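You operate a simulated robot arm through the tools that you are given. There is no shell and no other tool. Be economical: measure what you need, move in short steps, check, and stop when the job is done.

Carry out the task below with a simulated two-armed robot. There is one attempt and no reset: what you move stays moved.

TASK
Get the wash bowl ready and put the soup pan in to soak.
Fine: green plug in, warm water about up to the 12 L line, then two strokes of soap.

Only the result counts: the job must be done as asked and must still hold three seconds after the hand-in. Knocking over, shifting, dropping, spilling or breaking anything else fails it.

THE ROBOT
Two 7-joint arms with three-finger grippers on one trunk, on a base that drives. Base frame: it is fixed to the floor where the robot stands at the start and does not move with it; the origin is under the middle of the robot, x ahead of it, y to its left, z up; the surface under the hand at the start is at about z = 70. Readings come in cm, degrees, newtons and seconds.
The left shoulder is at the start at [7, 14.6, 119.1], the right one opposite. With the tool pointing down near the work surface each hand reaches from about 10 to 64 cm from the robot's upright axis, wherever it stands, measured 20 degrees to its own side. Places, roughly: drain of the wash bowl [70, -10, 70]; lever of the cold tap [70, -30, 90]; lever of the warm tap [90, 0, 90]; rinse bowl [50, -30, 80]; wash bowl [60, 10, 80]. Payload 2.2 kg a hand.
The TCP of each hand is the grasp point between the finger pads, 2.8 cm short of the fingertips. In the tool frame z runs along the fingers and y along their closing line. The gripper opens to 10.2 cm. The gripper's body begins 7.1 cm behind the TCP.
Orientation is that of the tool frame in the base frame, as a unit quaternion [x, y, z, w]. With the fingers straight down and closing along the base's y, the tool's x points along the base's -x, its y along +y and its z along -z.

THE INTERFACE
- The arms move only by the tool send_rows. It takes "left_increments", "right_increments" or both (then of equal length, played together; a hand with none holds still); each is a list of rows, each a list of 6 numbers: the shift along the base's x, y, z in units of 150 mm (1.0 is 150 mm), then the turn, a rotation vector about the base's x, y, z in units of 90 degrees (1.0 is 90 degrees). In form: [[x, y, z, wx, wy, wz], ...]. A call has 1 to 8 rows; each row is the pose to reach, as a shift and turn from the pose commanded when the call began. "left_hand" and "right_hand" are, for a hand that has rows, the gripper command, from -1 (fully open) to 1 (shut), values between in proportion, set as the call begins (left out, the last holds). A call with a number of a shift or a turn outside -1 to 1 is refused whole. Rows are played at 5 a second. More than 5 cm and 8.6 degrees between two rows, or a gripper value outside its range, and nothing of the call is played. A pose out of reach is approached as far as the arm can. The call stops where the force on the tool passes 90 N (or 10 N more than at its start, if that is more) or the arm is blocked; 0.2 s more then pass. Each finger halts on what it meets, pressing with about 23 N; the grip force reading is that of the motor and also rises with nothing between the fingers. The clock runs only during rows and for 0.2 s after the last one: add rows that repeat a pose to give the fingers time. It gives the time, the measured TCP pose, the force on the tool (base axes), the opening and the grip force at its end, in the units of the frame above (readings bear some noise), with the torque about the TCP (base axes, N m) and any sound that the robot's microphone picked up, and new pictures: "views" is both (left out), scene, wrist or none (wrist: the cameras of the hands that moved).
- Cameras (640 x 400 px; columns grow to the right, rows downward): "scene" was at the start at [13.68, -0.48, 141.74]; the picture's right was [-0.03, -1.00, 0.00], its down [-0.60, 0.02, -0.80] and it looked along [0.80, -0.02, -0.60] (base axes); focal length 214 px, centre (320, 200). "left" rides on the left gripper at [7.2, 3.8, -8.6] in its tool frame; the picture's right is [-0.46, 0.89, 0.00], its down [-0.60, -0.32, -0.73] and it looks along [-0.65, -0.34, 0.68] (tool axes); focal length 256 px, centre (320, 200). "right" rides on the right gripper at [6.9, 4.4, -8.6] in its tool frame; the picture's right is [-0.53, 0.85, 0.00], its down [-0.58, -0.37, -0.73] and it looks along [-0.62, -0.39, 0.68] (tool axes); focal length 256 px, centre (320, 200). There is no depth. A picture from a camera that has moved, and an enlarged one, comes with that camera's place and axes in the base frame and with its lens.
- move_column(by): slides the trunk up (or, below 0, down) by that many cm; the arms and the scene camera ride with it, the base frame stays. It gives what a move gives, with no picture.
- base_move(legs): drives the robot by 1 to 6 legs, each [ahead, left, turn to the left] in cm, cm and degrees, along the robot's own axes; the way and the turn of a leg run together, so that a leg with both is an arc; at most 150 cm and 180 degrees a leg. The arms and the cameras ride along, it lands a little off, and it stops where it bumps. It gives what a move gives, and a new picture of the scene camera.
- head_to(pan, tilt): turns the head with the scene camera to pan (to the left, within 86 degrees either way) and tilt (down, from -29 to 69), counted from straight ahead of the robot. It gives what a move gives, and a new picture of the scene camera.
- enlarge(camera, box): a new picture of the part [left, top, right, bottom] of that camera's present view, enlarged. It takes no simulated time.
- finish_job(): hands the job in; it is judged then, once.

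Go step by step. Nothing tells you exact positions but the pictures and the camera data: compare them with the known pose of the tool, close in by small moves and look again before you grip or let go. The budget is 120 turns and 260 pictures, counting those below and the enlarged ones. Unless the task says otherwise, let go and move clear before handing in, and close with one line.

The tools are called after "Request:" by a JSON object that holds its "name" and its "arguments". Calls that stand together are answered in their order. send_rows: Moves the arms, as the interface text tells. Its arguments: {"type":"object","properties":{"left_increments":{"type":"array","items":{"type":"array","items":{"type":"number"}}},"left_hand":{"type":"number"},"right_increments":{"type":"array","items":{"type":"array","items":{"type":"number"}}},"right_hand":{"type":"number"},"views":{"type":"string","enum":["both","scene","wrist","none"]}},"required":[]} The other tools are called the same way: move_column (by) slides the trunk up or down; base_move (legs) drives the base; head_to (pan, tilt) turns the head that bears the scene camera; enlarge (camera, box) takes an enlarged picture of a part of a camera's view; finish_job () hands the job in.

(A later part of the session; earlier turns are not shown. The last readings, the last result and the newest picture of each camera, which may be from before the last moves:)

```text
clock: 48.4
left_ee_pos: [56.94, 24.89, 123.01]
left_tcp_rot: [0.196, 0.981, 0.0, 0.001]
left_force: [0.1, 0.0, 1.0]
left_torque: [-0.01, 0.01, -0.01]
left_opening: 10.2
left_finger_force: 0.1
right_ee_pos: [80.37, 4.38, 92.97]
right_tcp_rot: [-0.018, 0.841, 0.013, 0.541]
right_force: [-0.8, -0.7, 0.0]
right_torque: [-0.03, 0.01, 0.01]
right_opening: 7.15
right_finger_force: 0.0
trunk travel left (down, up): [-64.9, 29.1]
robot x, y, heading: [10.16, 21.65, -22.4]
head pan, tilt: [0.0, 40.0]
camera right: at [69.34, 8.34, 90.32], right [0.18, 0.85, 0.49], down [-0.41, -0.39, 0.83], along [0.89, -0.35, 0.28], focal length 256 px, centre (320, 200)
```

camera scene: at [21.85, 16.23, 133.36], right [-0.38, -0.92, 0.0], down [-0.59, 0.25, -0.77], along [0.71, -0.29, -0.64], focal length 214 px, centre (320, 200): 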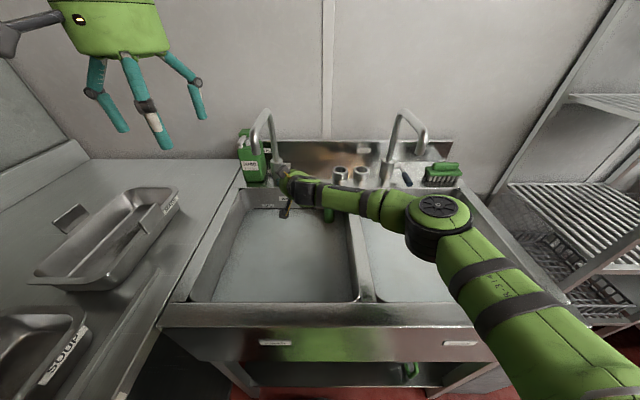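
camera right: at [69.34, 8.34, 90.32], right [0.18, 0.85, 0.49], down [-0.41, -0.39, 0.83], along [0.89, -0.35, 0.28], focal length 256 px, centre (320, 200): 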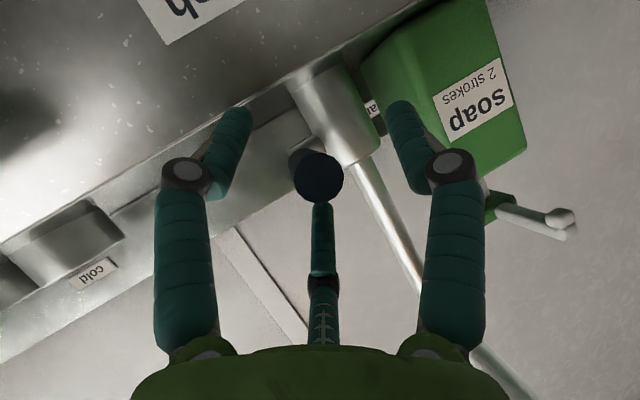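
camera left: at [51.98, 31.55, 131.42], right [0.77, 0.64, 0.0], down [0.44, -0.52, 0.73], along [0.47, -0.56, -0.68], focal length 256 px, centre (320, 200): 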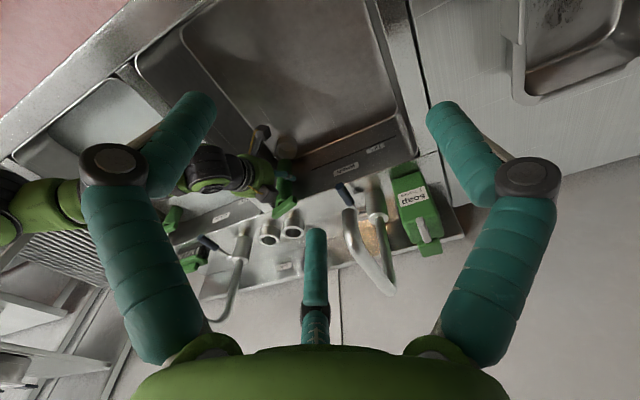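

Released, lever back in its rest position. Right hand backs out and up, left hand pitches forward and comes toward the soap pump from the left of the spout.

Request:
{"name": "send_rows", "arguments": {"right_increments": [[-0.2, 0, 0, 0, 0, 0], [-0.4, 0, 0, 0, 0, 0], [-0.6, 0, 0, 0, 0, 0], [-0.8, 0, 0.05, 0, 0, 0], [-0.9, -0.15, 0.25, 0, 0, 0], [-0.95, -0.35, 0.5, 0, 0, 0], [-0.98, -0.55, 0.7, 0, 0, 0], [-1, -0.7, 0.8, 0, 0, 0]], "left_increments": [[0.12, 0.022, -0.04, -0.042, -0.072, -0.019], [0.24, 0.043, -0.08, -0.084, -0.145, -0.038], [0.36, 0.065, -0.12, -0.125, -0.217, -0.057], [0.48, 0.087, -0.16, -0.167, -0.29, -0.076], [0.6, 0.108, -0.2, -0.209, -0.362, -0.094], [0.72, 0.13, -0.25, -0.25, -0.434, -0.113], [0.85, 0.151, -0.29, -0.292, -0.507, -0.132], [0.97, 0.173, -0.33, -0.334, -0.579, -0.151]], "left_hand": 1}}

Request:
{"name": "enlarge", "arguments": {"camera": "scene", "box": [200, 100, 360, 230]}}

```text
clock: 50.2
left_ee_pos: [71.5, 27.38, 117.92]
left_tcp_rot: [0.28, 0.819, -0.161, 0.475]
left_force: [0.5, -0.3, 0.8]
left_torque: [0.01, 0.01, 0.01]
left_opening: 0.22
left_finger_force: 23.1
right_ee_pos: [65.59, -6.04, 105.03]
right_tcp_rot: [-0.019, 0.841, 0.012, 0.541]
right_force: [-0.9, 0.8, 0.2]
right_torque: [-0.01, 0.03, 0.03]
right_opening: 7.14
right_finger_force: 0.1
trunk travel left (down, up): [-64.9, 29.1]
robot x, y, heading: [9.95, 21.81, -22.7]
head pan, tilt: [0.0, 40.0]
camera scene: at [22.44, 16.25, 133.28], right [-0.38, -0.92, 0.0], down [-0.59, 0.25, -0.77], along [0.71, -0.29, -0.64], focal length 214 px, centre (320, 200)
camera right: at [54.63, -2.21, 102.29], right [0.18, 0.85, 0.49], down [-0.41, -0.38, 0.83], along [0.89, -0.35, 0.28], focal length 256 px, centre (320, 200)
camera left: at [65.23, 37.45, 115.92], right [0.72, 0.56, 0.41], down [-0.46, -0.05, 0.89], along [0.52, -0.83, 0.22], focal length 256 px, centre (320, 200)
```

scene: 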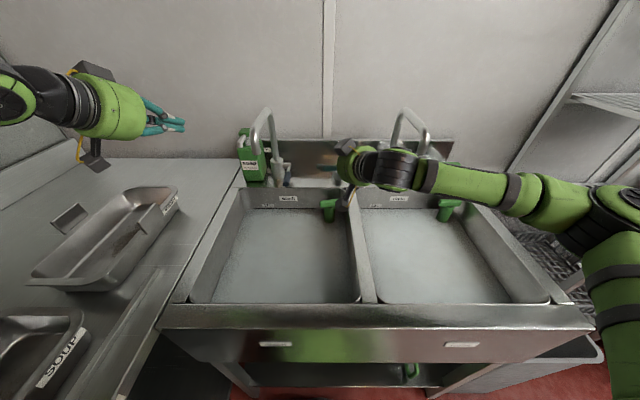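
right: 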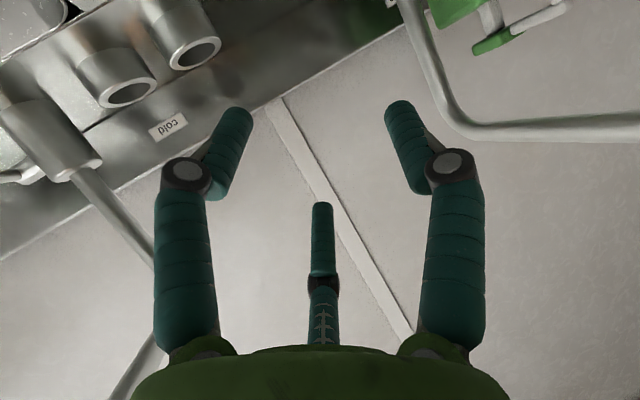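
left: 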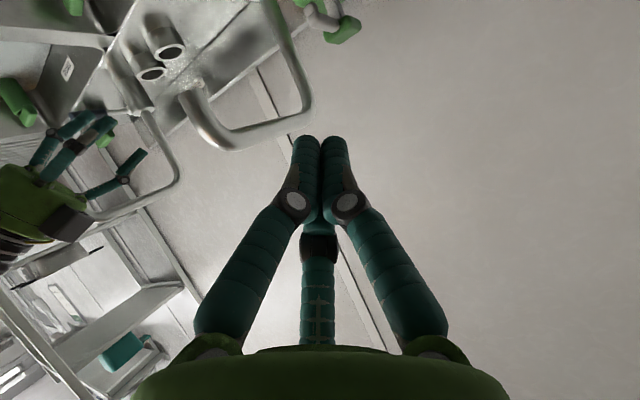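

```text
3.08 times, centred on (280, 165) of scene
camera zoom: at [22.44, 16.25, 133.28], right [-0.38, -0.92, 0.0], down [-0.59, 0.25, -0.77], along [0.71, -0.29, -0.64], focal length 660 px, centre (443, 308)
```

zoom: 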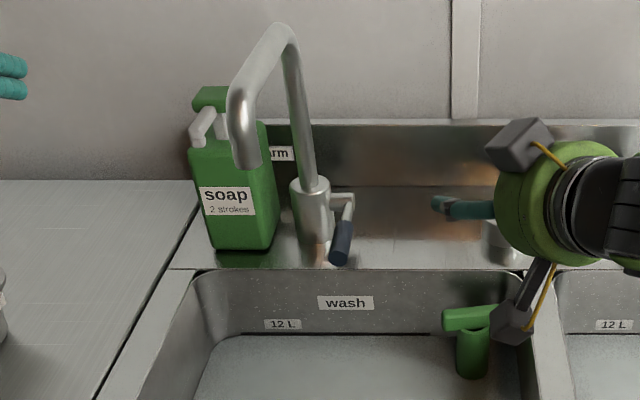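

Pump head triangulates to [94.9,12.9,105.5]. I move the closed left fingertips to above it in two steps.

Request:
{"name": "send_rows", "arguments": {"left_increments": [[0.24, -0.146, -0.03, 0, 0, 0], [0.48, -0.29, -0.05, 0, 0, 0], [0.72, -0.437, -0.07, 0, 0, 0], [0.95, -0.57, -0.1, 0, 0, 0], [0.95, -0.57, -0.1, 0, 0, 0]]}}

Request:
{"name": "enlarge", "arguments": {"camera": "scene", "box": [200, 90, 320, 200]}}

```text
clock: 51.4
left_ee_pos: [85.84, 18.99, 116.41]
left_tcp_rot: [0.279, 0.819, -0.161, 0.474]
left_force: [-0.8, -0.4, 0.8]
left_torque: [0.05, -0.03, 0.0]
left_opening: 0.21
left_finger_force: 22.7
right_ee_pos: [65.46, -5.96, 105.02]
right_tcp_rot: [-0.018, 0.841, 0.012, 0.541]
right_force: [-1.1, 0.6, -0.3]
right_torque: [0.0, 0.0, 0.01]
right_opening: 7.18
right_finger_force: 0.0
trunk travel left (down, up): [-64.9, 29.1]
robot x, y, heading: [10.17, 21.8, -22.8]
head pan, tilt: [0.0, 40.0]
camera scene: at [22.33, 16.35, 133.29], right [-0.38, -0.92, 0.0], down [-0.59, 0.25, -0.77], along [0.71, -0.29, -0.64], focal length 214 px, centre (320, 200)
camera left: at [79.52, 29.05, 114.33], right [0.72, 0.56, 0.4], down [-0.46, -0.05, 0.89], along [0.52, -0.83, 0.22], focal length 256 px, centre (320, 200)
```

scene: 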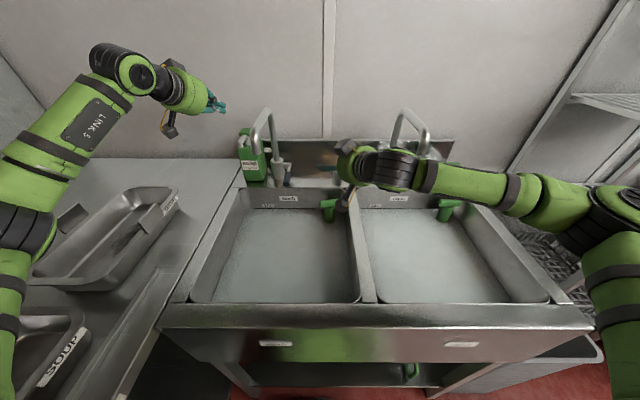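
left: 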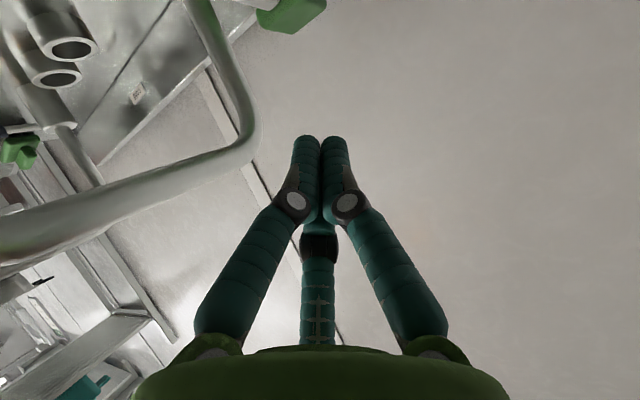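

```text
3.64 times, centred on (260, 145) of scene
camera zoom: at [22.33, 16.35, 133.29], right [-0.38, -0.92, 0.0], down [-0.59, 0.25, -0.77], along [0.71, -0.29, -0.64], focal length 780 px, centre (538, 400)
```

zoom: 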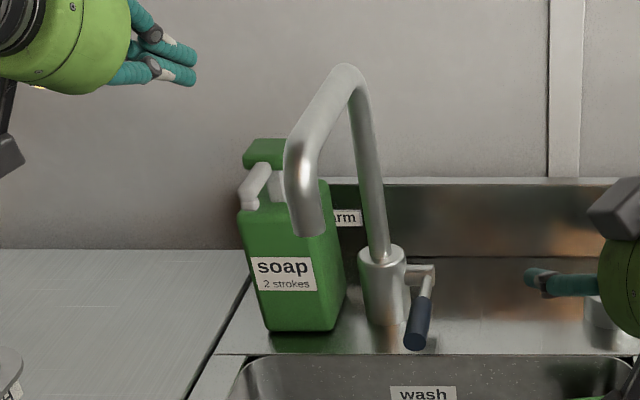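

Request:
{"name": "send_rows", "arguments": {"left_increments": [[0.17, -0.11, -0.05, 0, 0, 0], [0.33, -0.22, -0.1, 0, 0, 0], [0.49, -0.33, -0.2, 0, 0, 0], [0.49, -0.33, -0.2, 0, 0, 0]]}}

Request:
{"name": "enlarge", "arguments": {"camera": "scene", "box": [200, 90, 320, 200]}}

Request:
{"name": "enlarge", "arguments": {"camera": "right", "box": [380, 0, 600, 130]}}

```text
clock: 52.4
left_ee_pos: [90.49, 14.65, 112.66]
left_tcp_rot: [0.28, 0.819, -0.161, 0.474]
left_force: [0.3, -1.1, 0.1]
left_torque: [0.0, 0.0, 0.01]
left_opening: 0.21
left_finger_force: 22.6
left hand out of reach, approached as far as the arm can: row 2, 3, 4
right_ee_pos: [65.68, -6.21, 104.91]
right_tcp_rot: [-0.017, 0.841, 0.012, 0.54]
right_force: [-0.1, 0.0, -0.9]
right_torque: [0.04, -0.03, 0.03]
right_opening: 7.14
right_finger_force: 0.0
trunk travel left (down, up): [-64.9, 29.1]
robot x, y, heading: [9.99, 21.49, -22.6]
head pan, tilt: [0.0, 40.0]
camera scene: at [22.55, 16.03, 133.26], right [-0.38, -0.92, 0.0], down [-0.59, 0.25, -0.77], along [0.71, -0.29, -0.64], focal length 214 px, centre (320, 200)
camera left: at [84.15, 24.61, 110.71], right [0.72, 0.56, 0.4], down [-0.46, -0.05, 0.89], along [0.52, -0.83, 0.22], focal length 256 px, centre (320, 200)
```

scene: 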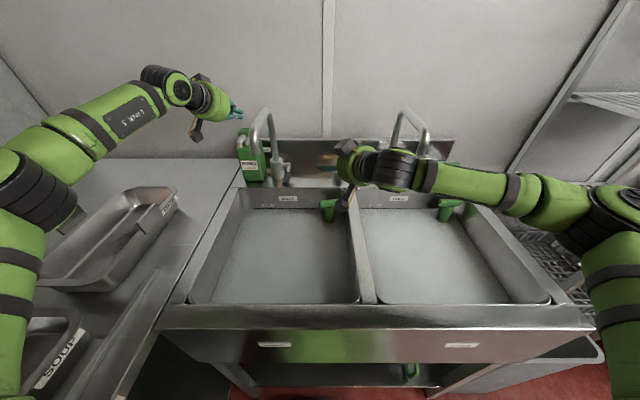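
left: 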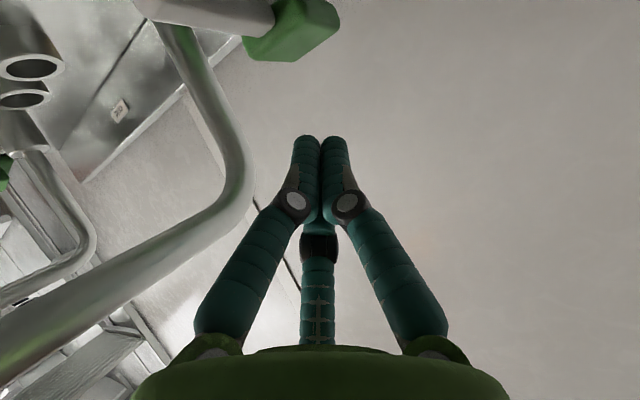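

```text
3.64 times, centred on (260, 145) of scene
camera zoom: at [22.55, 16.03, 133.26], right [-0.38, -0.92, 0.0], down [-0.59, 0.25, -0.77], along [0.71, -0.29, -0.64], focal length 780 px, centre (538, 400)
```

zoom: 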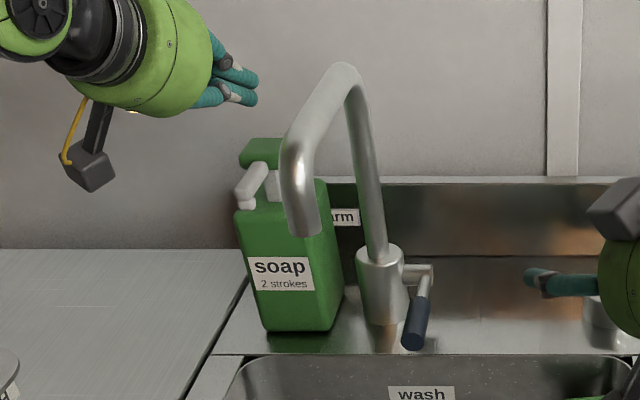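

```text
2.91 times, centred on (490, 65) of right
camera zoom: at [54.73, -2.35, 102.17], right [0.19, 0.85, 0.49], down [-0.41, -0.39, 0.83], along [0.89, -0.35, 0.28], focal length 745 px, centre (-174, 593)
```

zoom: 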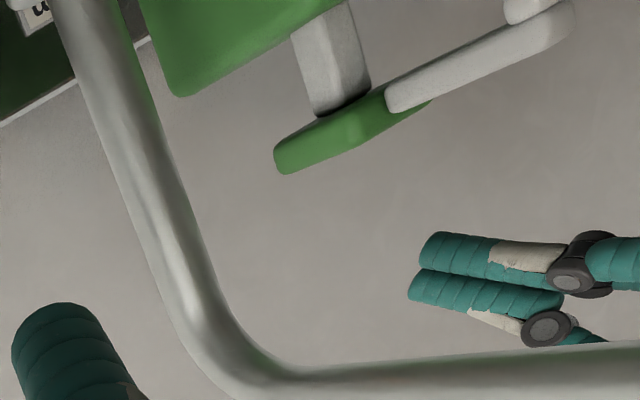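

The right camera gives a fine side view: fingertips are ~2.5 cm short of the pump head and the arm is at its limit. I pitch the left tool flatter to gain reach.

Request:
{"name": "send_rows", "arguments": {"left_increments": [[0, 0, 0.02, -0.054, -0.07, 0], [0.03, 0, 0.02, -0.108, -0.141, 0], [0.09, -0.005, 0.01, -0.108, -0.141, 0], [0.175, -0.01, 0, -0.108, -0.141, 0], [0.175, -0.01, 0, -0.108, -0.141, 0]], "views": "none"}}

Request:
{"name": "enlarge", "arguments": {"camera": "scene", "box": [200, 90, 320, 200]}}

Request:
{"name": "enlarge", "arguments": {"camera": "right", "box": [380, 0, 600, 130]}}

```text
clock: 53.6
left_ee_pos: [93.15, 14.59, 112.79]
left_tcp_rot: [0.254, 0.745, -0.198, 0.585]
left_force: [-0.1, 0.6, 0.1]
left_torque: [0.01, -0.02, -0.02]
left_opening: 0.2
left_finger_force: 22.9
right_ee_pos: [65.49, -6.09, 104.95]
right_tcp_rot: [-0.019, 0.841, 0.013, 0.54]
right_force: [0.0, 0.3, 0.5]
right_torque: [-0.02, 0.01, 0.0]
right_opening: 7.14
right_finger_force: 0.1
trunk travel left (down, up): [-64.9, 29.1]
robot x, y, heading: [9.76, 21.65, -23.0]
head pan, tilt: [0.0, 40.0]
```

```text
3.64 times, centred on (260, 145) of scene
camera zoom: at [22.41, 16.26, 133.28], right [-0.38, -0.92, 0.0], down [-0.59, 0.25, -0.77], along [0.71, -0.29, -0.64], focal length 780 px, centre (538, 400)
```

zoom: 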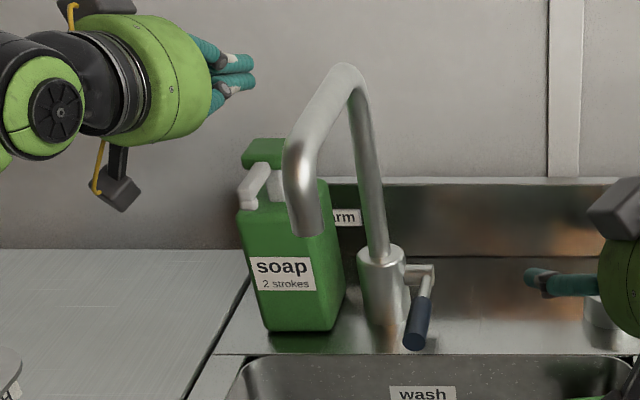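

```text
2.91 times, centred on (490, 65) of right
camera zoom: at [54.63, -2.18, 102.26], right [0.18, 0.85, 0.49], down [-0.41, -0.38, 0.83], along [0.89, -0.35, 0.28], focal length 745 px, centre (-174, 593)
```

zoom: 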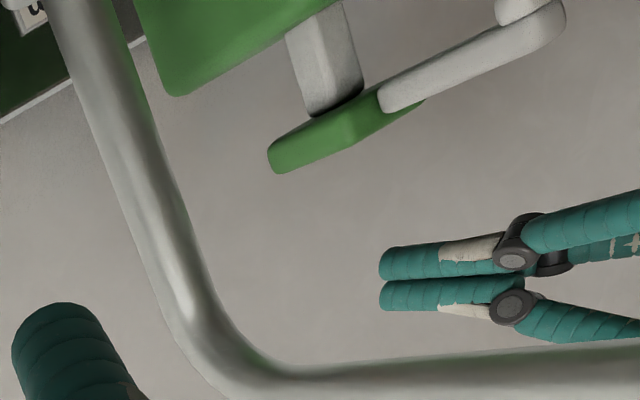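

Fingertips now hover ~5.5 cm above the pump head (top z≈106), and the nozzle points straight over the bowl. I lower to just above contact, then press in steps.

Request:
{"name": "send_rows", "arguments": {"left_increments": [[0, 0, -0.1, 0, 0, 0], [0, 0, -0.2, 0, 0, 0], [0, 0, -0.28, 0, 0, 0], [0, 0, -0.32, 0, 0, 0]], "views": "none"}}

Request:
{"name": "enlarge", "arguments": {"camera": "right", "box": [380, 0, 600, 130]}}

Request:
{"name": "enlarge", "arguments": {"camera": "scene", "box": [200, 90, 320, 200]}}

```text
clock: 54.6
left_ee_pos: [93.05, 14.73, 107.87]
left_tcp_rot: [0.253, 0.745, -0.197, 0.584]
left_force: [0.8, 0.8, 1.1]
left_torque: [-0.01, -0.05, -0.01]
left_opening: 0.23
left_finger_force: 22.9
right_ee_pos: [65.52, -5.98, 105.01]
right_tcp_rot: [-0.019, 0.842, 0.013, 0.54]
right_force: [1.3, 0.4, 0.1]
right_torque: [-0.03, -0.02, 0.01]
right_opening: 7.14
right_finger_force: 0.0
trunk travel left (down, up): [-64.9, 29.1]
robot x, y, heading: [10.05, 21.49, -22.6]
head pan, tilt: [0.0, 40.0]
```

```text
2.91 times, centred on (490, 65) of right
camera zoom: at [54.64, -2.19, 102.26], right [0.18, 0.85, 0.49], down [-0.41, -0.38, 0.83], along [0.89, -0.35, 0.28], focal length 745 px, centre (-174, 593)
```

zoom: 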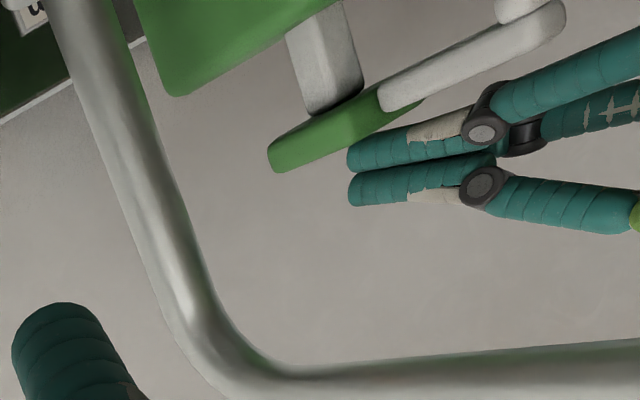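

```text
3.64 times, centred on (260, 145) of scene
camera zoom: at [22.43, 16.25, 133.28], right [-0.38, -0.92, 0.0], down [-0.59, 0.25, -0.77], along [0.71, -0.29, -0.64], focal length 780 px, centre (538, 400)
```

zoom: 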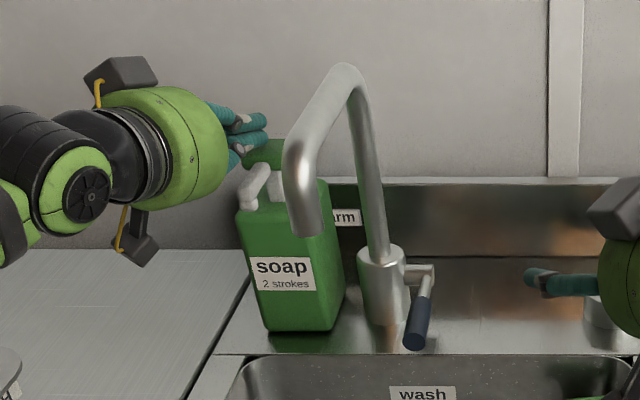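

The tips sit right over the head. I press down in small steps.

Request:
{"name": "send_rows", "arguments": {"left_increments": [[0, 0, -0.05, 0, 0, 0], [0, 0, -0.1, 0, 0, 0], [0, 0, -0.15, 0, 0, 0], [0, 0, -0.15, 0, 0, 0]], "views": "none"}}

Request:
{"name": "enlarge", "arguments": {"camera": "right", "box": [380, 0, 600, 130]}}

```text
clock: 55.6
left_ee_pos: [93.06, 14.66, 106.38]
left_tcp_rot: [0.252, 0.742, -0.198, 0.589]
left_force: [9.8, 0.8, 21.0]
left_torque: [-0.31, -0.47, 0.17]
left_opening: 0.2
left_finger_force: 23.1
right_ee_pos: [65.43, -6.03, 105.13]
right_tcp_rot: [-0.019, 0.841, 0.013, 0.541]
right_force: [0.9, -0.1, -1.1]
right_torque: [0.01, -0.03, 0.02]
right_opening: 7.13
right_finger_force: 0.1
trunk travel left (down, up): [-64.9, 29.1]
robot x, y, heading: [10.12, 21.43, -22.7]
head pan, tilt: [0.0, 40.0]
```

```text
2.91 times, centred on (490, 65) of right
camera zoom: at [54.48, -2.16, 102.37], right [0.18, 0.85, 0.49], down [-0.41, -0.38, 0.83], along [0.89, -0.35, 0.28], focal length 745 px, centre (-174, 593)
```

zoom: 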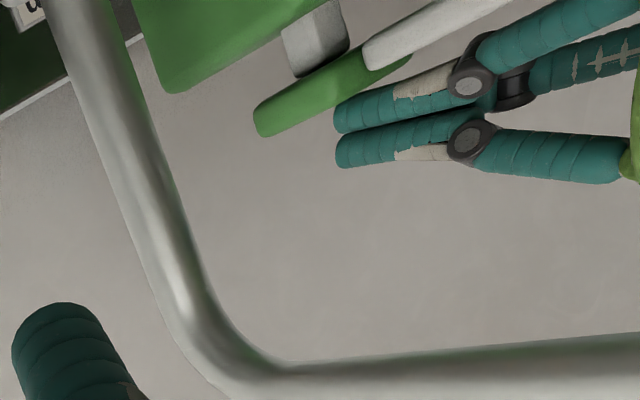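

The pump is travelling down. I press on to its end.

Request:
{"name": "send_rows", "arguments": {"left_increments": [[0, 0, -0.05, 0, 0, 0], [0, 0, -0.1, 0, 0, 0], [0, 0, -0.1, 0, 0, 0]], "views": "none"}}

Request:
{"name": "enlarge", "arguments": {"camera": "right", "box": [380, 0, 600, 130]}}

```text
clock: 56.4
left_ee_pos: [92.98, 14.8, 106.23]
left_tcp_rot: [0.249, 0.734, -0.203, 0.598]
left_force: [17.9, -0.2, 36.3]
left_torque: [-0.61, -0.88, 0.32]
left_opening: 0.21
left_finger_force: 22.7
right_ee_pos: [65.29, -5.92, 105.18]
right_tcp_rot: [-0.018, 0.84, 0.012, 0.542]
right_force: [-0.6, 0.1, -0.6]
right_torque: [0.01, -0.02, -0.02]
right_opening: 7.18
right_finger_force: 0.0
trunk travel left (down, up): [-64.9, 29.1]
robot x, y, heading: [9.7, 21.76, -22.5]
head pan, tilt: [0.0, 40.0]
```

```text
2.91 times, centred on (490, 65) of right
camera zoom: at [54.33, -2.11, 102.45], right [0.18, 0.85, 0.49], down [-0.41, -0.38, 0.83], along [0.89, -0.35, 0.28], focal length 745 px, centre (-174, 593)
```

zoom: 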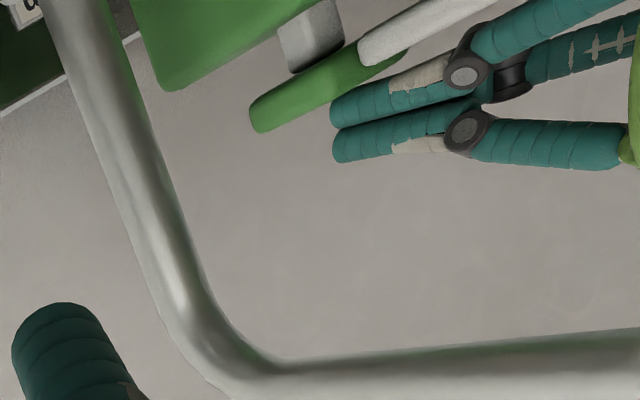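

The pump hit its end stop (36 N): that's stroke one. I lift fully clear and check that the head springs back.

Request:
{"name": "send_rows", "arguments": {"left_increments": [[0, 0, 0.1, 0, 0, 0], [0, 0, 0.2, 0, 0, 0], [0, 0, 0.3, 0, 0, 0], [0, 0, 0.32, 0, 0, 0], [0, 0, 0.32, 0, 0, 0]], "views": "none"}}

Request:
{"name": "enlarge", "arguments": {"camera": "right", "box": [380, 0, 600, 130]}}

Request:
{"name": "enlarge", "arguments": {"camera": "scene", "box": [200, 110, 360, 240]}}

```text
clock: 57.6
left_ee_pos: [93.03, 14.61, 108.93]
left_tcp_rot: [0.253, 0.747, -0.196, 0.583]
left_force: [0.1, 0.2, -0.4]
left_torque: [-0.01, 0.0, -0.01]
left_opening: 0.22
left_finger_force: 22.6
right_ee_pos: [65.69, -6.16, 105.0]
right_tcp_rot: [-0.018, 0.842, 0.012, 0.539]
right_force: [0.3, 0.7, -0.7]
right_torque: [0.03, -0.01, -0.01]
right_opening: 7.14
right_finger_force: 0.0
trunk travel left (down, up): [-64.9, 29.1]
robot x, y, heading: [9.96, 21.59, -22.9]
head pan, tilt: [0.0, 40.0]
```

```text
2.91 times, centred on (490, 65) of right
camera zoom: at [54.64, -2.19, 102.26], right [0.18, 0.85, 0.49], down [-0.41, -0.38, 0.83], along [0.89, -0.35, 0.28], focal length 745 px, centre (-174, 593)
```

zoom: 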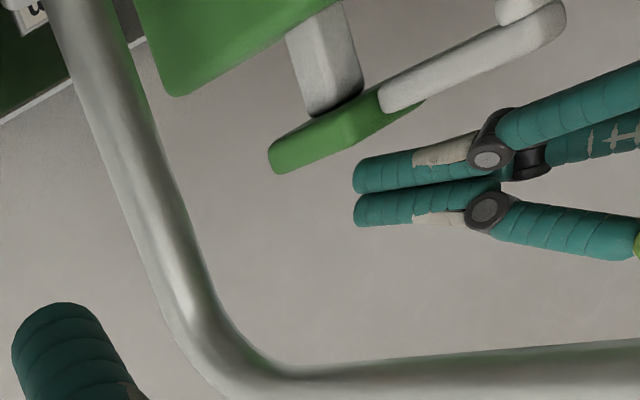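

```text
3.08 times, centred on (280, 175) of scene
camera zoom: at [22.42, 16.25, 133.28], right [-0.38, -0.92, 0.0], down [-0.59, 0.25, -0.77], along [0.71, -0.29, -0.64], focal length 660 px, centre (443, 277)
```

zoom: 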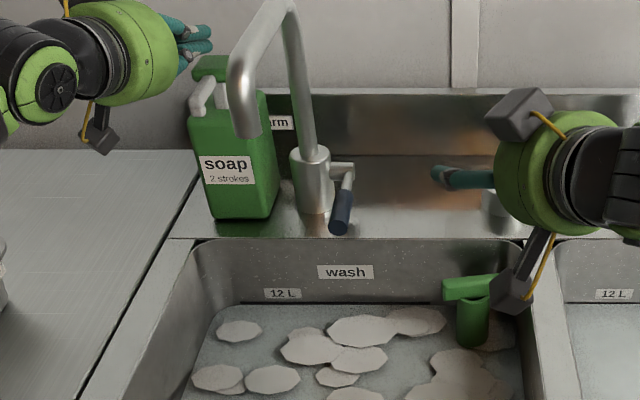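

Foam appeared and the head sprang back. Second stroke now, then lift clear.

Request:
{"name": "send_rows", "arguments": {"left_increments": [[0, 0, -0.08, 0, 0, 0], [0, 0, -0.16, 0, 0, 0], [0, 0, -0.24, 0, 0, 0], [0, 0, -0.31, 0, 0, 0], [0, 0, -0.31, 0, 0, 0]], "views": "none"}}

Request:
{"name": "enlarge", "arguments": {"camera": "right", "box": [380, 0, 600, 130]}}

Request:
{"name": "send_rows", "arguments": {"left_increments": [[0, 0, 0.1, 0, 0, 0], [0, 0, 0.2, 0, 0, 0], [0, 0, 0.33, 0, 0, 0], [0, 0, 0.5, 0, 0, 0], [0, 0, 0.65, 0, 0, 0]], "views": "none"}}

Request:
{"name": "enlarge", "arguments": {"camera": "scene", "box": [200, 110, 360, 240]}}

```text
clock: 58.8
left_ee_pos: [92.95, 14.84, 106.22]
left_tcp_rot: [0.251, 0.736, -0.203, 0.595]
left_force: [15.5, 0.8, 33.2]
left_torque: [-0.53, -0.78, 0.3]
left_opening: 0.23
left_finger_force: 23.0
right_ee_pos: [65.21, -6.04, 105.28]
right_tcp_rot: [-0.019, 0.84, 0.012, 0.542]
right_force: [0.3, -0.2, 0.0]
right_torque: [-0.02, -0.03, -0.02]
right_opening: 7.16
right_finger_force: 0.2
trunk travel left (down, up): [-64.9, 29.1]
robot x, y, heading: [10.32, 21.71, -22.4]
head pan, tilt: [0.0, 40.0]
```

```text
2.91 times, centred on (490, 65) of right
camera zoom: at [54.36, -2.12, 102.45], right [0.18, 0.85, 0.49], down [-0.41, -0.38, 0.83], along [0.89, -0.35, 0.28], focal length 745 px, centre (-174, 593)
```

zoom: 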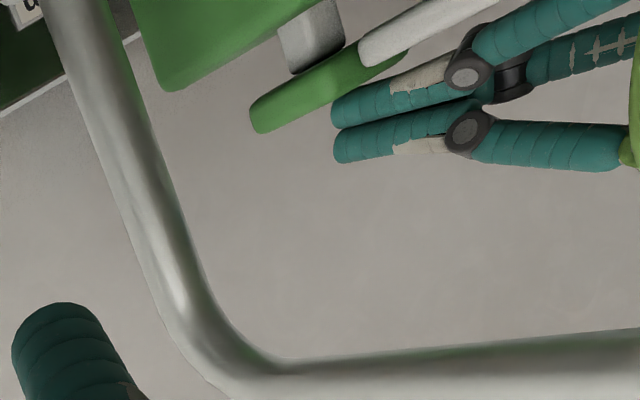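

```text
clock: 60.0
left_ee_pos: [93.23, 14.63, 114.28]
left_tcp_rot: [0.255, 0.746, -0.197, 0.582]
left_force: [-0.2, 0.5, -0.1]
left_torque: [-0.03, -0.01, 0.01]
left_opening: 0.21
left_finger_force: 22.8
right_ee_pos: [65.38, -6.18, 104.91]
right_tcp_rot: [-0.018, 0.841, 0.012, 0.541]
right_force: [-0.4, -0.1, -0.8]
right_torque: [0.02, -0.02, 0.02]
right_opening: 7.13
right_finger_force: 0.1
trunk travel left (down, up): [-64.9, 29.1]
robot x, y, heading: [10.01, 21.81, -22.7]
head pan, tilt: [0.0, 40.0]
```

```text
3.08 times, centred on (280, 175) of scene
camera zoom: at [22.39, 16.22, 133.28], right [-0.38, -0.92, 0.0], down [-0.59, 0.25, -0.77], along [0.71, -0.29, -0.64], focal length 660 px, centre (443, 277)
```

zoom: 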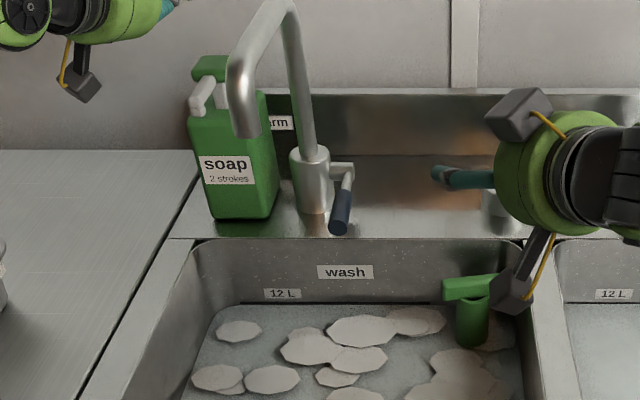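

Second stroke reached the same end stop; both hands now withdraw upward and return to pointing down, then I look at the soup pan.

Request:
{"name": "send_rows", "arguments": {"left_increments": [[-0.09, 0.09, 0.05, 0.046, 0.08, 0.0153], [-0.18, 0.18, 0.1, 0.092, 0.159, 0.031], [-0.27, 0.27, 0.15, 0.138, 0.239, 0.046], [-0.36, 0.36, 0.2, 0.184, 0.319, 0.061], [-0.45, 0.45, 0.25, 0.23, 0.399, 0.077], [-0.54, 0.54, 0.3, 0.276, 0.478, 0.092], [-0.63, 0.63, 0.35, 0.322, 0.558, 0.107], [-0.71, 0.73, 0.4, 0.368, 0.638, 0.123]], "right_increments": [[-0.09, 0.04, 0.07, 0.0153, 0.087, -0.03], [-0.18, 0.08, 0.14, 0.0307, 0.174, -0.06], [-0.28, 0.12, 0.2, 0.046, 0.26, -0.09], [-0.37, 0.155, 0.27, 0.0613, 0.347, -0.12], [-0.46, 0.19, 0.33, 0.0766, 0.434, -0.15], [-0.55, 0.23, 0.4, 0.092, 0.521, -0.18], [-0.65, 0.27, 0.46, 0.107, 0.608, -0.21], [-0.74, 0.31, 0.53, 0.1226, 0.694, -0.24]], "right_hand": -1, "left_hand": -1, "views": "none"}}

Request:
{"name": "head_to", "arguments": {"pan": 55, "tilt": 50}}

```text
clock: 61.8
left_ee_pos: [75.18, 25.44, 118.91]
left_tcp_rot: [0.211, 0.974, -0.026, 0.083]
left_force: [-2.2, 0.3, 0.6]
left_torque: [0.05, -0.1, 0.02]
left_opening: 10.21
left_finger_force: 0.1
left hand out of reach, approached as far as the arm can: row 4, 5, 6, 7, 8
right_ee_pos: [53.94, -1.51, 113.18]
right_tcp_rot: [0.191, 0.981, 0.003, 0.022]
right_force: [0.0, -0.3, 0.5]
right_torque: [0.09, -0.11, 0.01]
right_opening: 10.22
right_finger_force: 0.0
trunk travel left (down, up): [-64.9, 29.1]
robot x, y, heading: [10.23, 21.61, -22.4]
head pan, tilt: [0.0, 40.0]
```

```text
clock: 63.0
left_ee_pos: [75.73, 25.82, 118.66]
left_tcp_rot: [0.21, 0.974, -0.029, 0.083]
left_force: [-0.2, -0.4, -0.4]
left_torque: [0.0, -0.01, 0.02]
left_opening: 10.17
left_finger_force: 0.1
right_ee_pos: [54.36, -1.14, 113.0]
right_tcp_rot: [0.19, 0.982, 0.0, 0.022]
right_force: [0.3, 0.3, 0.8]
right_torque: [0.04, -0.01, -0.02]
right_opening: 10.18
right_finger_force: 0.1
trunk travel left (down, up): [-64.9, 29.1]
robot x, y, heading: [9.81, 21.48, -22.7]
head pan, tilt: [55.0, 50.0]
camera scene: at [21.08, 23.61, 131.86], right [0.54, -0.84, 0.0], down [-0.65, -0.41, -0.64], along [0.54, 0.34, -0.77], focal length 214 px, centre (320, 200)
```

scene: 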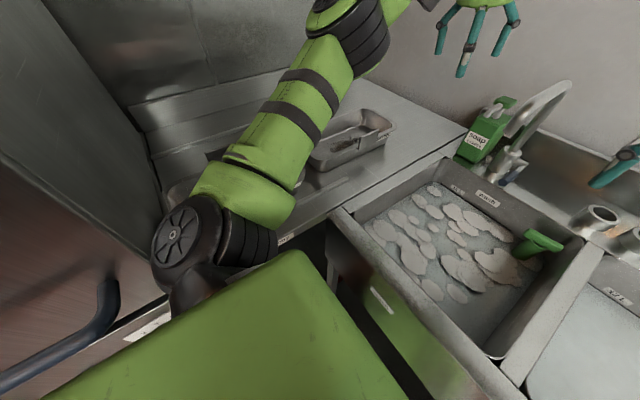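

The left arm hides the soup pan. I retract the left hand, raise the trunk again, then turn the robot toward the pan.

Request:
{"name": "send_rows", "arguments": {"left_increments": [[-0.25, -0.04, 0, 0.014, 0.024, 0.005], [-0.5, -0.08, 0, 0.028, 0.048, 0.01], [-0.75, -0.12, 0, 0.042, 0.072, 0.014], [-1.0, -0.17, 0, 0.055, 0.095, 0.018], [-1.0, -0.17, 0, 0.055, 0.095, 0.018]], "views": "none"}}

Request:
{"name": "move_column", "arguments": {"by": 10}}

Request:
{"name": "base_move", "arguments": {"legs": [[-10, 0, 0], [0, 0, 45]]}}

Request:
{"name": "head_to", "arguments": {"pan": 25, "tilt": 55}}

```text
clock: 64.2
left_ee_pos: [60.56, 23.19, 118.61]
left_tcp_rot: [0.196, 0.981, 0.0, 0.0]
left_force: [0.8, -0.1, 0.1]
left_torque: [0.0, 0.06, -0.02]
left_opening: 10.2
left_finger_force: 0.0
right_ee_pos: [54.45, -1.17, 112.92]
right_tcp_rot: [0.19, 0.981, 0.001, 0.022]
right_force: [-0.3, 0.6, -1.0]
right_torque: [-0.04, 0.01, 0.02]
right_opening: 10.2
right_finger_force: 0.1
trunk travel left (down, up): [-64.9, 29.1]
robot x, y, heading: [10.25, 21.7, -22.4]
head pan, tilt: [55.0, 50.0]
```

```text
clock: 65.5
left_ee_pos: [60.55, 23.16, 128.64]
left_tcp_rot: [0.196, 0.981, 0.0, 0.0]
left_force: [-1.0, -0.1, -0.3]
left_torque: [0.0, -0.01, 0.02]
left_opening: 10.23
left_finger_force: 0.1
right_ee_pos: [54.54, -1.14, 123.02]
right_tcp_rot: [0.191, 0.981, 0.0, 0.021]
right_force: [-0.3, -0.3, 0.5]
right_torque: [0.04, 0.0, 0.03]
right_opening: 10.19
right_finger_force: 0.0
trunk travel left (down, up): [-74.9, 19.1]
robot x, y, heading: [9.97, 21.4, -22.6]
head pan, tilt: [55.0, 50.0]
```

```text
clock: 68.2
left_ee_pos: [53.27, 44.92, 125.97]
left_tcp_rot: [-0.03, 0.998, 0.029, -0.037]
left_force: [-0.5, -0.3, 0.3]
left_torque: [-0.07, -0.02, 0.05]
left_opening: 10.21
left_finger_force: 0.1
right_ee_pos: [58.98, 22.54, 119.64]
right_tcp_rot: [-0.056, 0.998, 0.024, -0.009]
right_force: [-0.1, 0.1, -0.4]
right_torque: [0.02, -0.02, -0.02]
right_opening: 10.22
right_finger_force: 0.1
trunk travel left (down, up): [-74.9, 19.1]
robot x, y, heading: [1.97, 24.65, 5.7]
head pan, tilt: [55.0, 50.0]
stopped in leg 2: the robot was blocked; the commanded pose is now the measured one
camera scene: at [18.97, 27.88, 141.22], right [0.87, -0.49, -0.07], down [-0.41, -0.65, -0.64], along [0.27, 0.58, -0.77], focal length 214 px, centre (320, 200)
```

scene: 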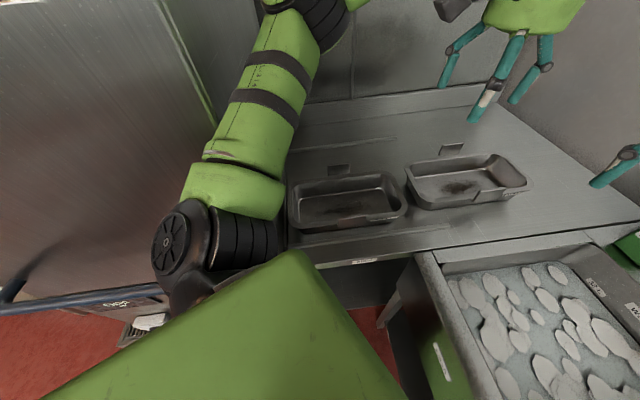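

```text
clock: 69.1
left_ee_pos: [53.27, 45.05, 125.8]
left_tcp_rot: [-0.032, 0.998, 0.031, -0.038]
left_force: [-0.9, -0.3, 0.3]
left_torque: [0.0, -0.01, 0.0]
left_opening: 10.18
left_finger_force: 0.0
right_ee_pos: [58.97, 22.63, 119.32]
right_tcp_rot: [-0.057, 0.998, 0.024, -0.011]
right_force: [0.3, -0.4, 0.2]
right_torque: [0.01, -0.02, -0.03]
right_opening: 10.22
right_finger_force: 0.0
trunk travel left (down, up): [-74.9, 19.1]
robot x, y, heading: [1.73, 25.09, 5.6]
head pan, tilt: [25.0, 55.0]
camera scene: at [21.45, 24.84, 140.25], right [0.51, -0.86, -0.06], down [-0.74, -0.4, -0.54], along [0.44, 0.32, -0.84], focal length 214 px, centre (320, 200)
```

scene: 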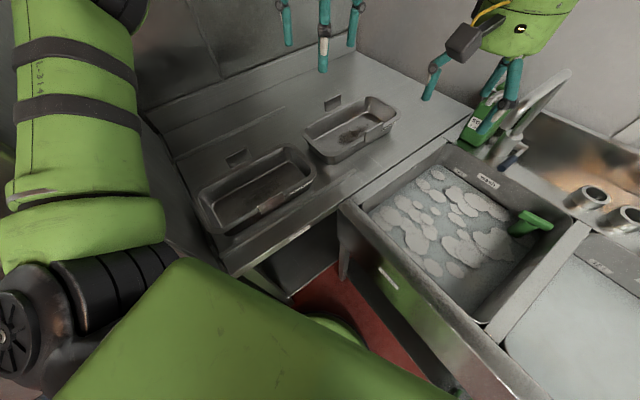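

The turn was blocked at heading 5.6° (the robot leans a little; probably the left elbow against the tall appliance at the left). I turn back a bit to free it.

Request:
{"name": "base_move", "arguments": {"legs": [[0, 0, -6]]}}

Request:
{"name": "head_to", "arguments": {"pan": 80, "tilt": 40}}

```text
clock: 70.0
left_ee_pos: [52.2, 41.79, 126.79]
left_tcp_rot: [0.015, 0.999, 0.024, -0.023]
left_force: [0.0, 0.2, 0.2]
left_torque: [0.04, 0.01, 0.01]
left_opening: 10.19
left_finger_force: 0.0
right_ee_pos: [55.88, 18.42, 120.71]
right_tcp_rot: [-0.007, 1.0, 0.016, 0.001]
right_force: [-0.3, -0.1, 0.1]
right_torque: [0.0, 0.0, 0.01]
right_opening: 10.22
right_finger_force: 0.0
trunk travel left (down, up): [-74.9, 19.1]
robot x, y, heading: [1.53, 25.07, -0.1]
head pan, tilt: [25.0, 55.0]
camera scene: at [18.29, 24.8, 140.68], right [0.43, -0.9, -0.04], down [-0.76, -0.34, -0.55], along [0.49, 0.26, -0.83], focal length 214 px, centre (320, 200)
```

scene: 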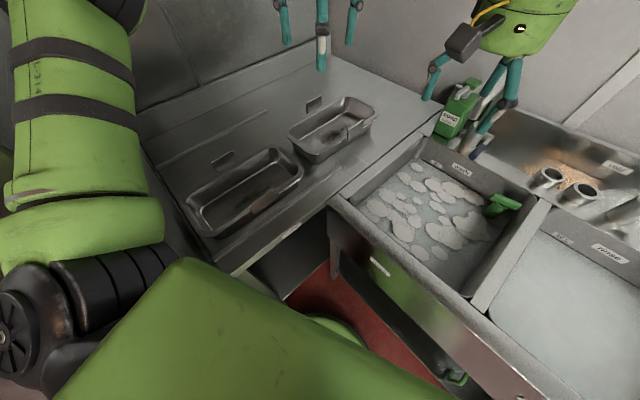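

```text
clock: 71.3
left_ee_pos: [52.09, 41.51, 126.9]
left_tcp_rot: [0.02, 0.999, 0.025, -0.023]
left_force: [0.2, -0.3, 1.1]
left_torque: [0.01, 0.0, -0.01]
left_opening: 10.2
left_finger_force: 0.0
right_ee_pos: [55.62, 18.34, 120.86]
right_tcp_rot: [-0.006, 1.0, 0.016, 0.003]
right_force: [-0.3, 0.0, -0.4]
right_torque: [0.0, 0.02, 0.01]
right_opening: 10.2
right_finger_force: 0.1
trunk travel left (down, up): [-74.9, 19.1]
robot x, y, heading: [1.63, 25.12, 0.2]
head pan, tilt: [80.0, 40.0]
camera scene: at [13.12, 30.1, 143.1], right [0.98, -0.17, -0.04], down [-0.14, -0.62, -0.78], along [0.11, 0.77, -0.63], focal length 214 px, centre (320, 200)
```

scene: 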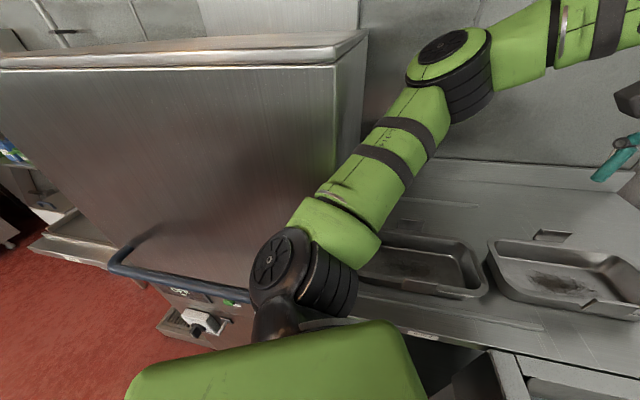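

The base's corner evidently meets the counter when turning here, and a tall dishwasher hood stands at my left. I turn back, move away from both, and then retract the arms before facing the entry counter.

Request:
{"name": "base_move", "arguments": {"legs": [[0, 0, -10], [-8.5, -10.4, 0]]}}

Request:
{"name": "send_rows", "arguments": {"left_increments": [[-0.25, -0.08, 0, 0, 0, 0], [-0.5, -0.16, 0, 0, 0, 0], [-0.75, -0.24, 0, 0, 0, 0], [-1.0, -0.32, 0, 0, 0, 0]], "right_increments": [[-0.25, -0.1, 0, 0, 0, 0], [-0.5, -0.2, 0, 0, 0, 0], [-0.75, -0.3, 0, 0, 0, 0], [-1.0, -0.4, 0, 0, 0, 0]], "views": "none"}}

```text
clock: 73.3
left_ee_pos: [40.47, 27.64, 128.21]
left_tcp_rot: [0.102, 0.995, 0.011, -0.003]
left_force: [-0.1, 0.8, 0.0]
left_torque: [-0.02, 0.04, 0.0]
left_opening: 10.2
left_finger_force: 0.1
right_ee_pos: [40.08, 4.01, 122.8]
right_tcp_rot: [0.08, 0.997, 0.002, 0.022]
right_force: [1.2, 0.5, -0.2]
right_torque: [0.0, -0.04, 0.0]
right_opening: 10.19
right_finger_force: 0.1
trunk travel left (down, up): [-74.9, 19.1]
robot x, y, heading: [-8.55, 16.49, -9.8]
head pan, tilt: [80.0, 40.0]
camera scene: at [-0.48, 23.39, 143.25], right [0.94, -0.34, 0.0], down [-0.22, -0.61, -0.76], along [0.26, 0.72, -0.64], focal length 214 px, centre (320, 200)
```

scene: 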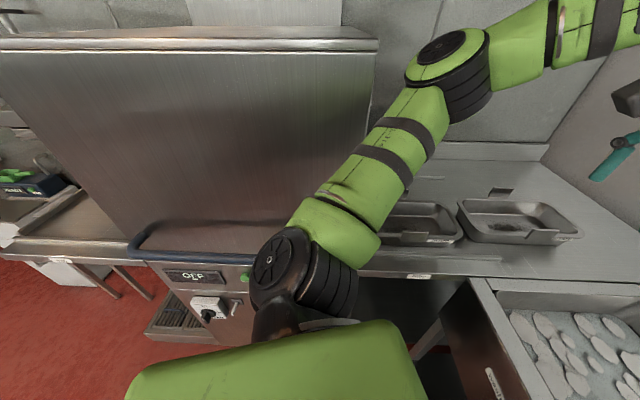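

```text
clock: 74.3
left_ee_pos: [24.77, 22.48, 128.38]
left_tcp_rot: [0.102, 0.995, 0.014, 0.0]
left_force: [-0.3, 0.8, -0.1]
left_torque: [0.06, -0.05, 0.0]
left_opening: 10.21
left_finger_force: 0.1
right_ee_pos: [24.51, -2.29, 122.73]
right_tcp_rot: [0.081, 0.996, 0.003, 0.023]
right_force: [-0.1, 0.0, 0.3]
right_torque: [0.02, -0.02, 0.0]
right_opening: 10.18
right_finger_force: 0.1
trunk travel left (down, up): [-74.9, 19.1]
robot x, y, heading: [-8.95, 16.03, -9.9]
head pan, tilt: [80.0, 40.0]
```

Level again and clear. I rotate to face the entry counter.

Request:
{"name": "base_move", "arguments": {"legs": [[0, 0, 77.4]]}}

Request:
{"name": "head_to", "arguments": {"pan": -15, "tilt": 45}}

```text
clock: 75.7
left_ee_pos: [23.62, 24.34, 128.15]
left_tcp_rot: [0.035, 0.999, 0.033, -0.007]
left_force: [-0.5, 0.2, 0.0]
left_torque: [0.01, 0.06, 0.01]
left_opening: 10.19
left_finger_force: 0.1
right_ee_pos: [27.44, 0.73, 122.28]
right_tcp_rot: [0.0, 1.0, 0.015, 0.022]
right_force: [-0.3, 0.5, -0.4]
right_torque: [0.03, 0.0, -0.02]
right_opening: 10.2
right_finger_force: 0.1
trunk travel left (down, up): [-74.9, 19.1]
robot x, y, heading: [-8.57, 16.13, -0.6]
head pan, tilt: [80.0, 40.0]
stopped in leg 1: the robot was blocked; the commanded pose is now the measured one
camera scene: at [-1.92, 21.11, 143.44], right [0.98, -0.18, 0.0], down [-0.12, -0.61, -0.78], along [0.14, 0.77, -0.63], focal length 214 px, centre (320, 200)
```

scene: 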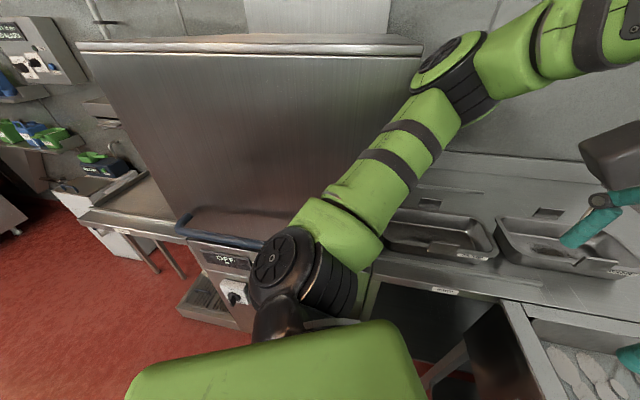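

```text
clock: 77.4
left_ee_pos: [23.52, 24.41, 128.19]
left_tcp_rot: [0.033, 0.999, 0.032, -0.006]
left_force: [0.6, 0.5, 0.4]
left_torque: [-0.02, 0.01, 0.04]
left_opening: 10.23
left_finger_force: 0.1
right_ee_pos: [27.57, 0.68, 122.43]
right_tcp_rot: [0.0, 1.0, 0.016, 0.021]
right_force: [-0.4, -0.1, -0.6]
right_torque: [-0.02, 0.01, -0.02]
right_opening: 10.19
right_finger_force: 0.1
trunk travel left (down, up): [-74.9, 19.1]
robot x, y, heading: [-8.35, 16.22, -0.6]
head pan, tilt: [-15.0, 45.0]
camera scene: at [4.49, 10.51, 142.45], right [-0.27, -0.96, -0.02], down [-0.68, 0.2, -0.7], along [0.68, -0.17, -0.71], focal length 214 px, centre (320, 200)
```

scene: 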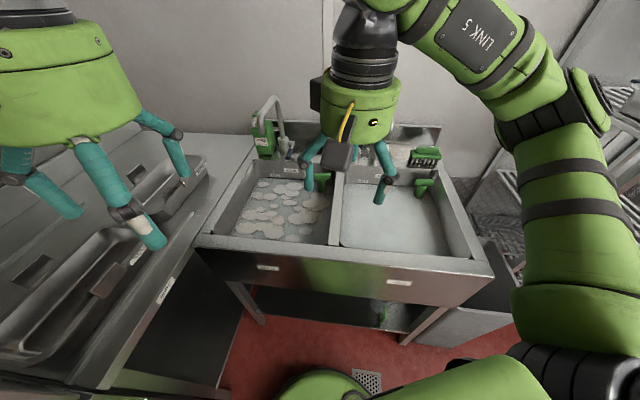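

The left elbow is meeting the hood again. I turn back, move farther away to the right, and rotate there.

Request:
{"name": "base_move", "arguments": {"legs": [[0, 0, -8], [-9, -19, 0], [0, 0, 40]]}}

```text
clock: 81.5
left_ee_pos: [1.24, 24.64, 128.07]
left_tcp_rot: [-0.244, 0.97, 0.017, -0.011]
left_force: [0.5, 0.2, 0.6]
left_torque: [0.03, 0.04, -0.02]
left_opening: 10.2
left_finger_force: 0.0
right_ee_pos: [17.18, 6.39, 122.65]
right_tcp_rot: [-0.272, 0.962, 0.01, 0.02]
right_force: [0.1, 0.3, 0.0]
right_torque: [-0.04, 0.0, 0.0]
right_opening: 10.22
right_finger_force: 0.1
trunk travel left (down, up): [-74.9, 19.1]
robot x, y, heading: [-19.83, -1.71, 31.1]
head pan, tilt: [-15.0, 45.0]
camera scene: at [-8.06, 2.95, 142.55], right [0.28, -0.96, 0.0], down [-0.68, -0.2, -0.71], along [0.68, 0.2, -0.71], focal length 214 px, centre (320, 200)
```

scene: 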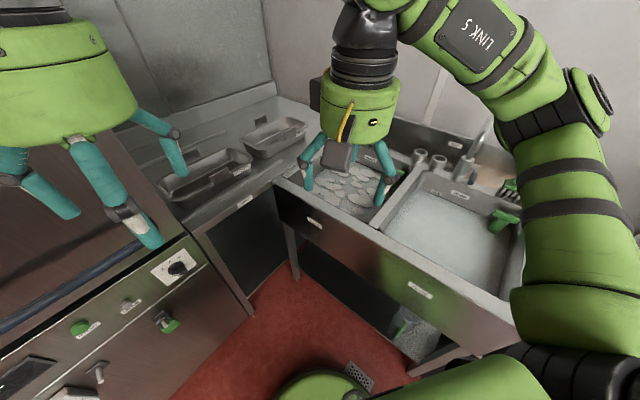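

Free rotation here. I finish the turn to face the counter (heading 67.5°) and move over to the right.

Request:
{"name": "base_move", "arguments": {"legs": [[0, 0, 36.4], [0, -17, 0]]}}

Request:
{"name": "head_to", "arguments": {"pan": -15, "tilt": 40}}

```text
clock: 84.7
left_ee_pos: [-3.03, 25.75, 128.03]
left_tcp_rot: [-0.532, 0.846, 0.01, -0.012]
left_force: [-0.4, 0.0, 0.3]
left_torque: [-0.02, -0.05, 0.02]
left_opening: 10.19
left_finger_force: 0.0
right_ee_pos: [20.68, 20.26, 122.69]
right_tcp_rot: [-0.558, 0.83, 0.014, 0.017]
right_force: [-0.3, 0.7, 0.8]
right_torque: [-0.03, -0.05, -0.05]
right_opening: 10.17
right_finger_force: 0.1
trunk travel left (down, up): [-74.9, 19.1]
robot x, y, heading: [-4.19, -8.07, 67.2]
head pan, tilt: [-15.0, 45.0]
camera scene: at [2.21, 2.66, 142.56], right [0.79, -0.61, 0.0], down [-0.43, -0.56, -0.71], along [0.43, 0.56, -0.71], focal length 214 px, centre (320, 200)
```

scene: 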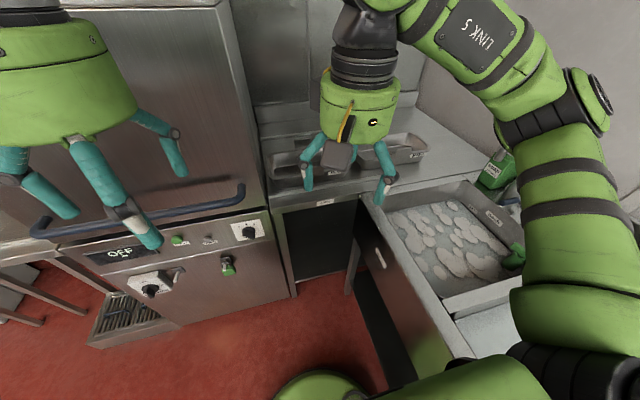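

```text
clock: 85.3
left_ee_pos: [-2.67, 25.54, 128.13]
left_tcp_rot: [-0.533, 0.846, 0.012, -0.015]
left_force: [0.5, 0.4, 0.0]
left_torque: [-0.02, 0.0, 0.0]
left_opening: 10.19
left_finger_force: 0.0
right_ee_pos: [21.01, 20.14, 122.65]
right_tcp_rot: [-0.558, 0.83, 0.016, 0.015]
right_force: [-0.3, -0.4, 0.0]
right_torque: [0.0, -0.01, -0.05]
right_opening: 10.18
right_finger_force: 0.0
trunk travel left (down, up): [-74.9, 19.1]
robot x, y, heading: [-4.4, -8.38, 67.2]
head pan, tilt: [-15.0, 40.0]
camera scene: at [2.75, 2.82, 143.27], right [0.79, -0.61, 0.0], down [-0.39, -0.51, -0.77], along [0.47, 0.61, -0.64], focal length 214 px, centre (320, 200)
```

scene: 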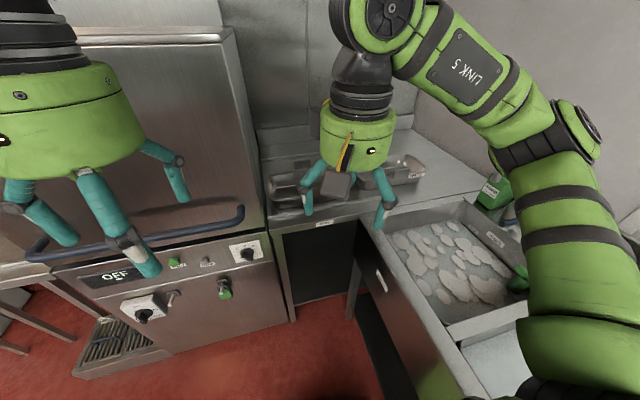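

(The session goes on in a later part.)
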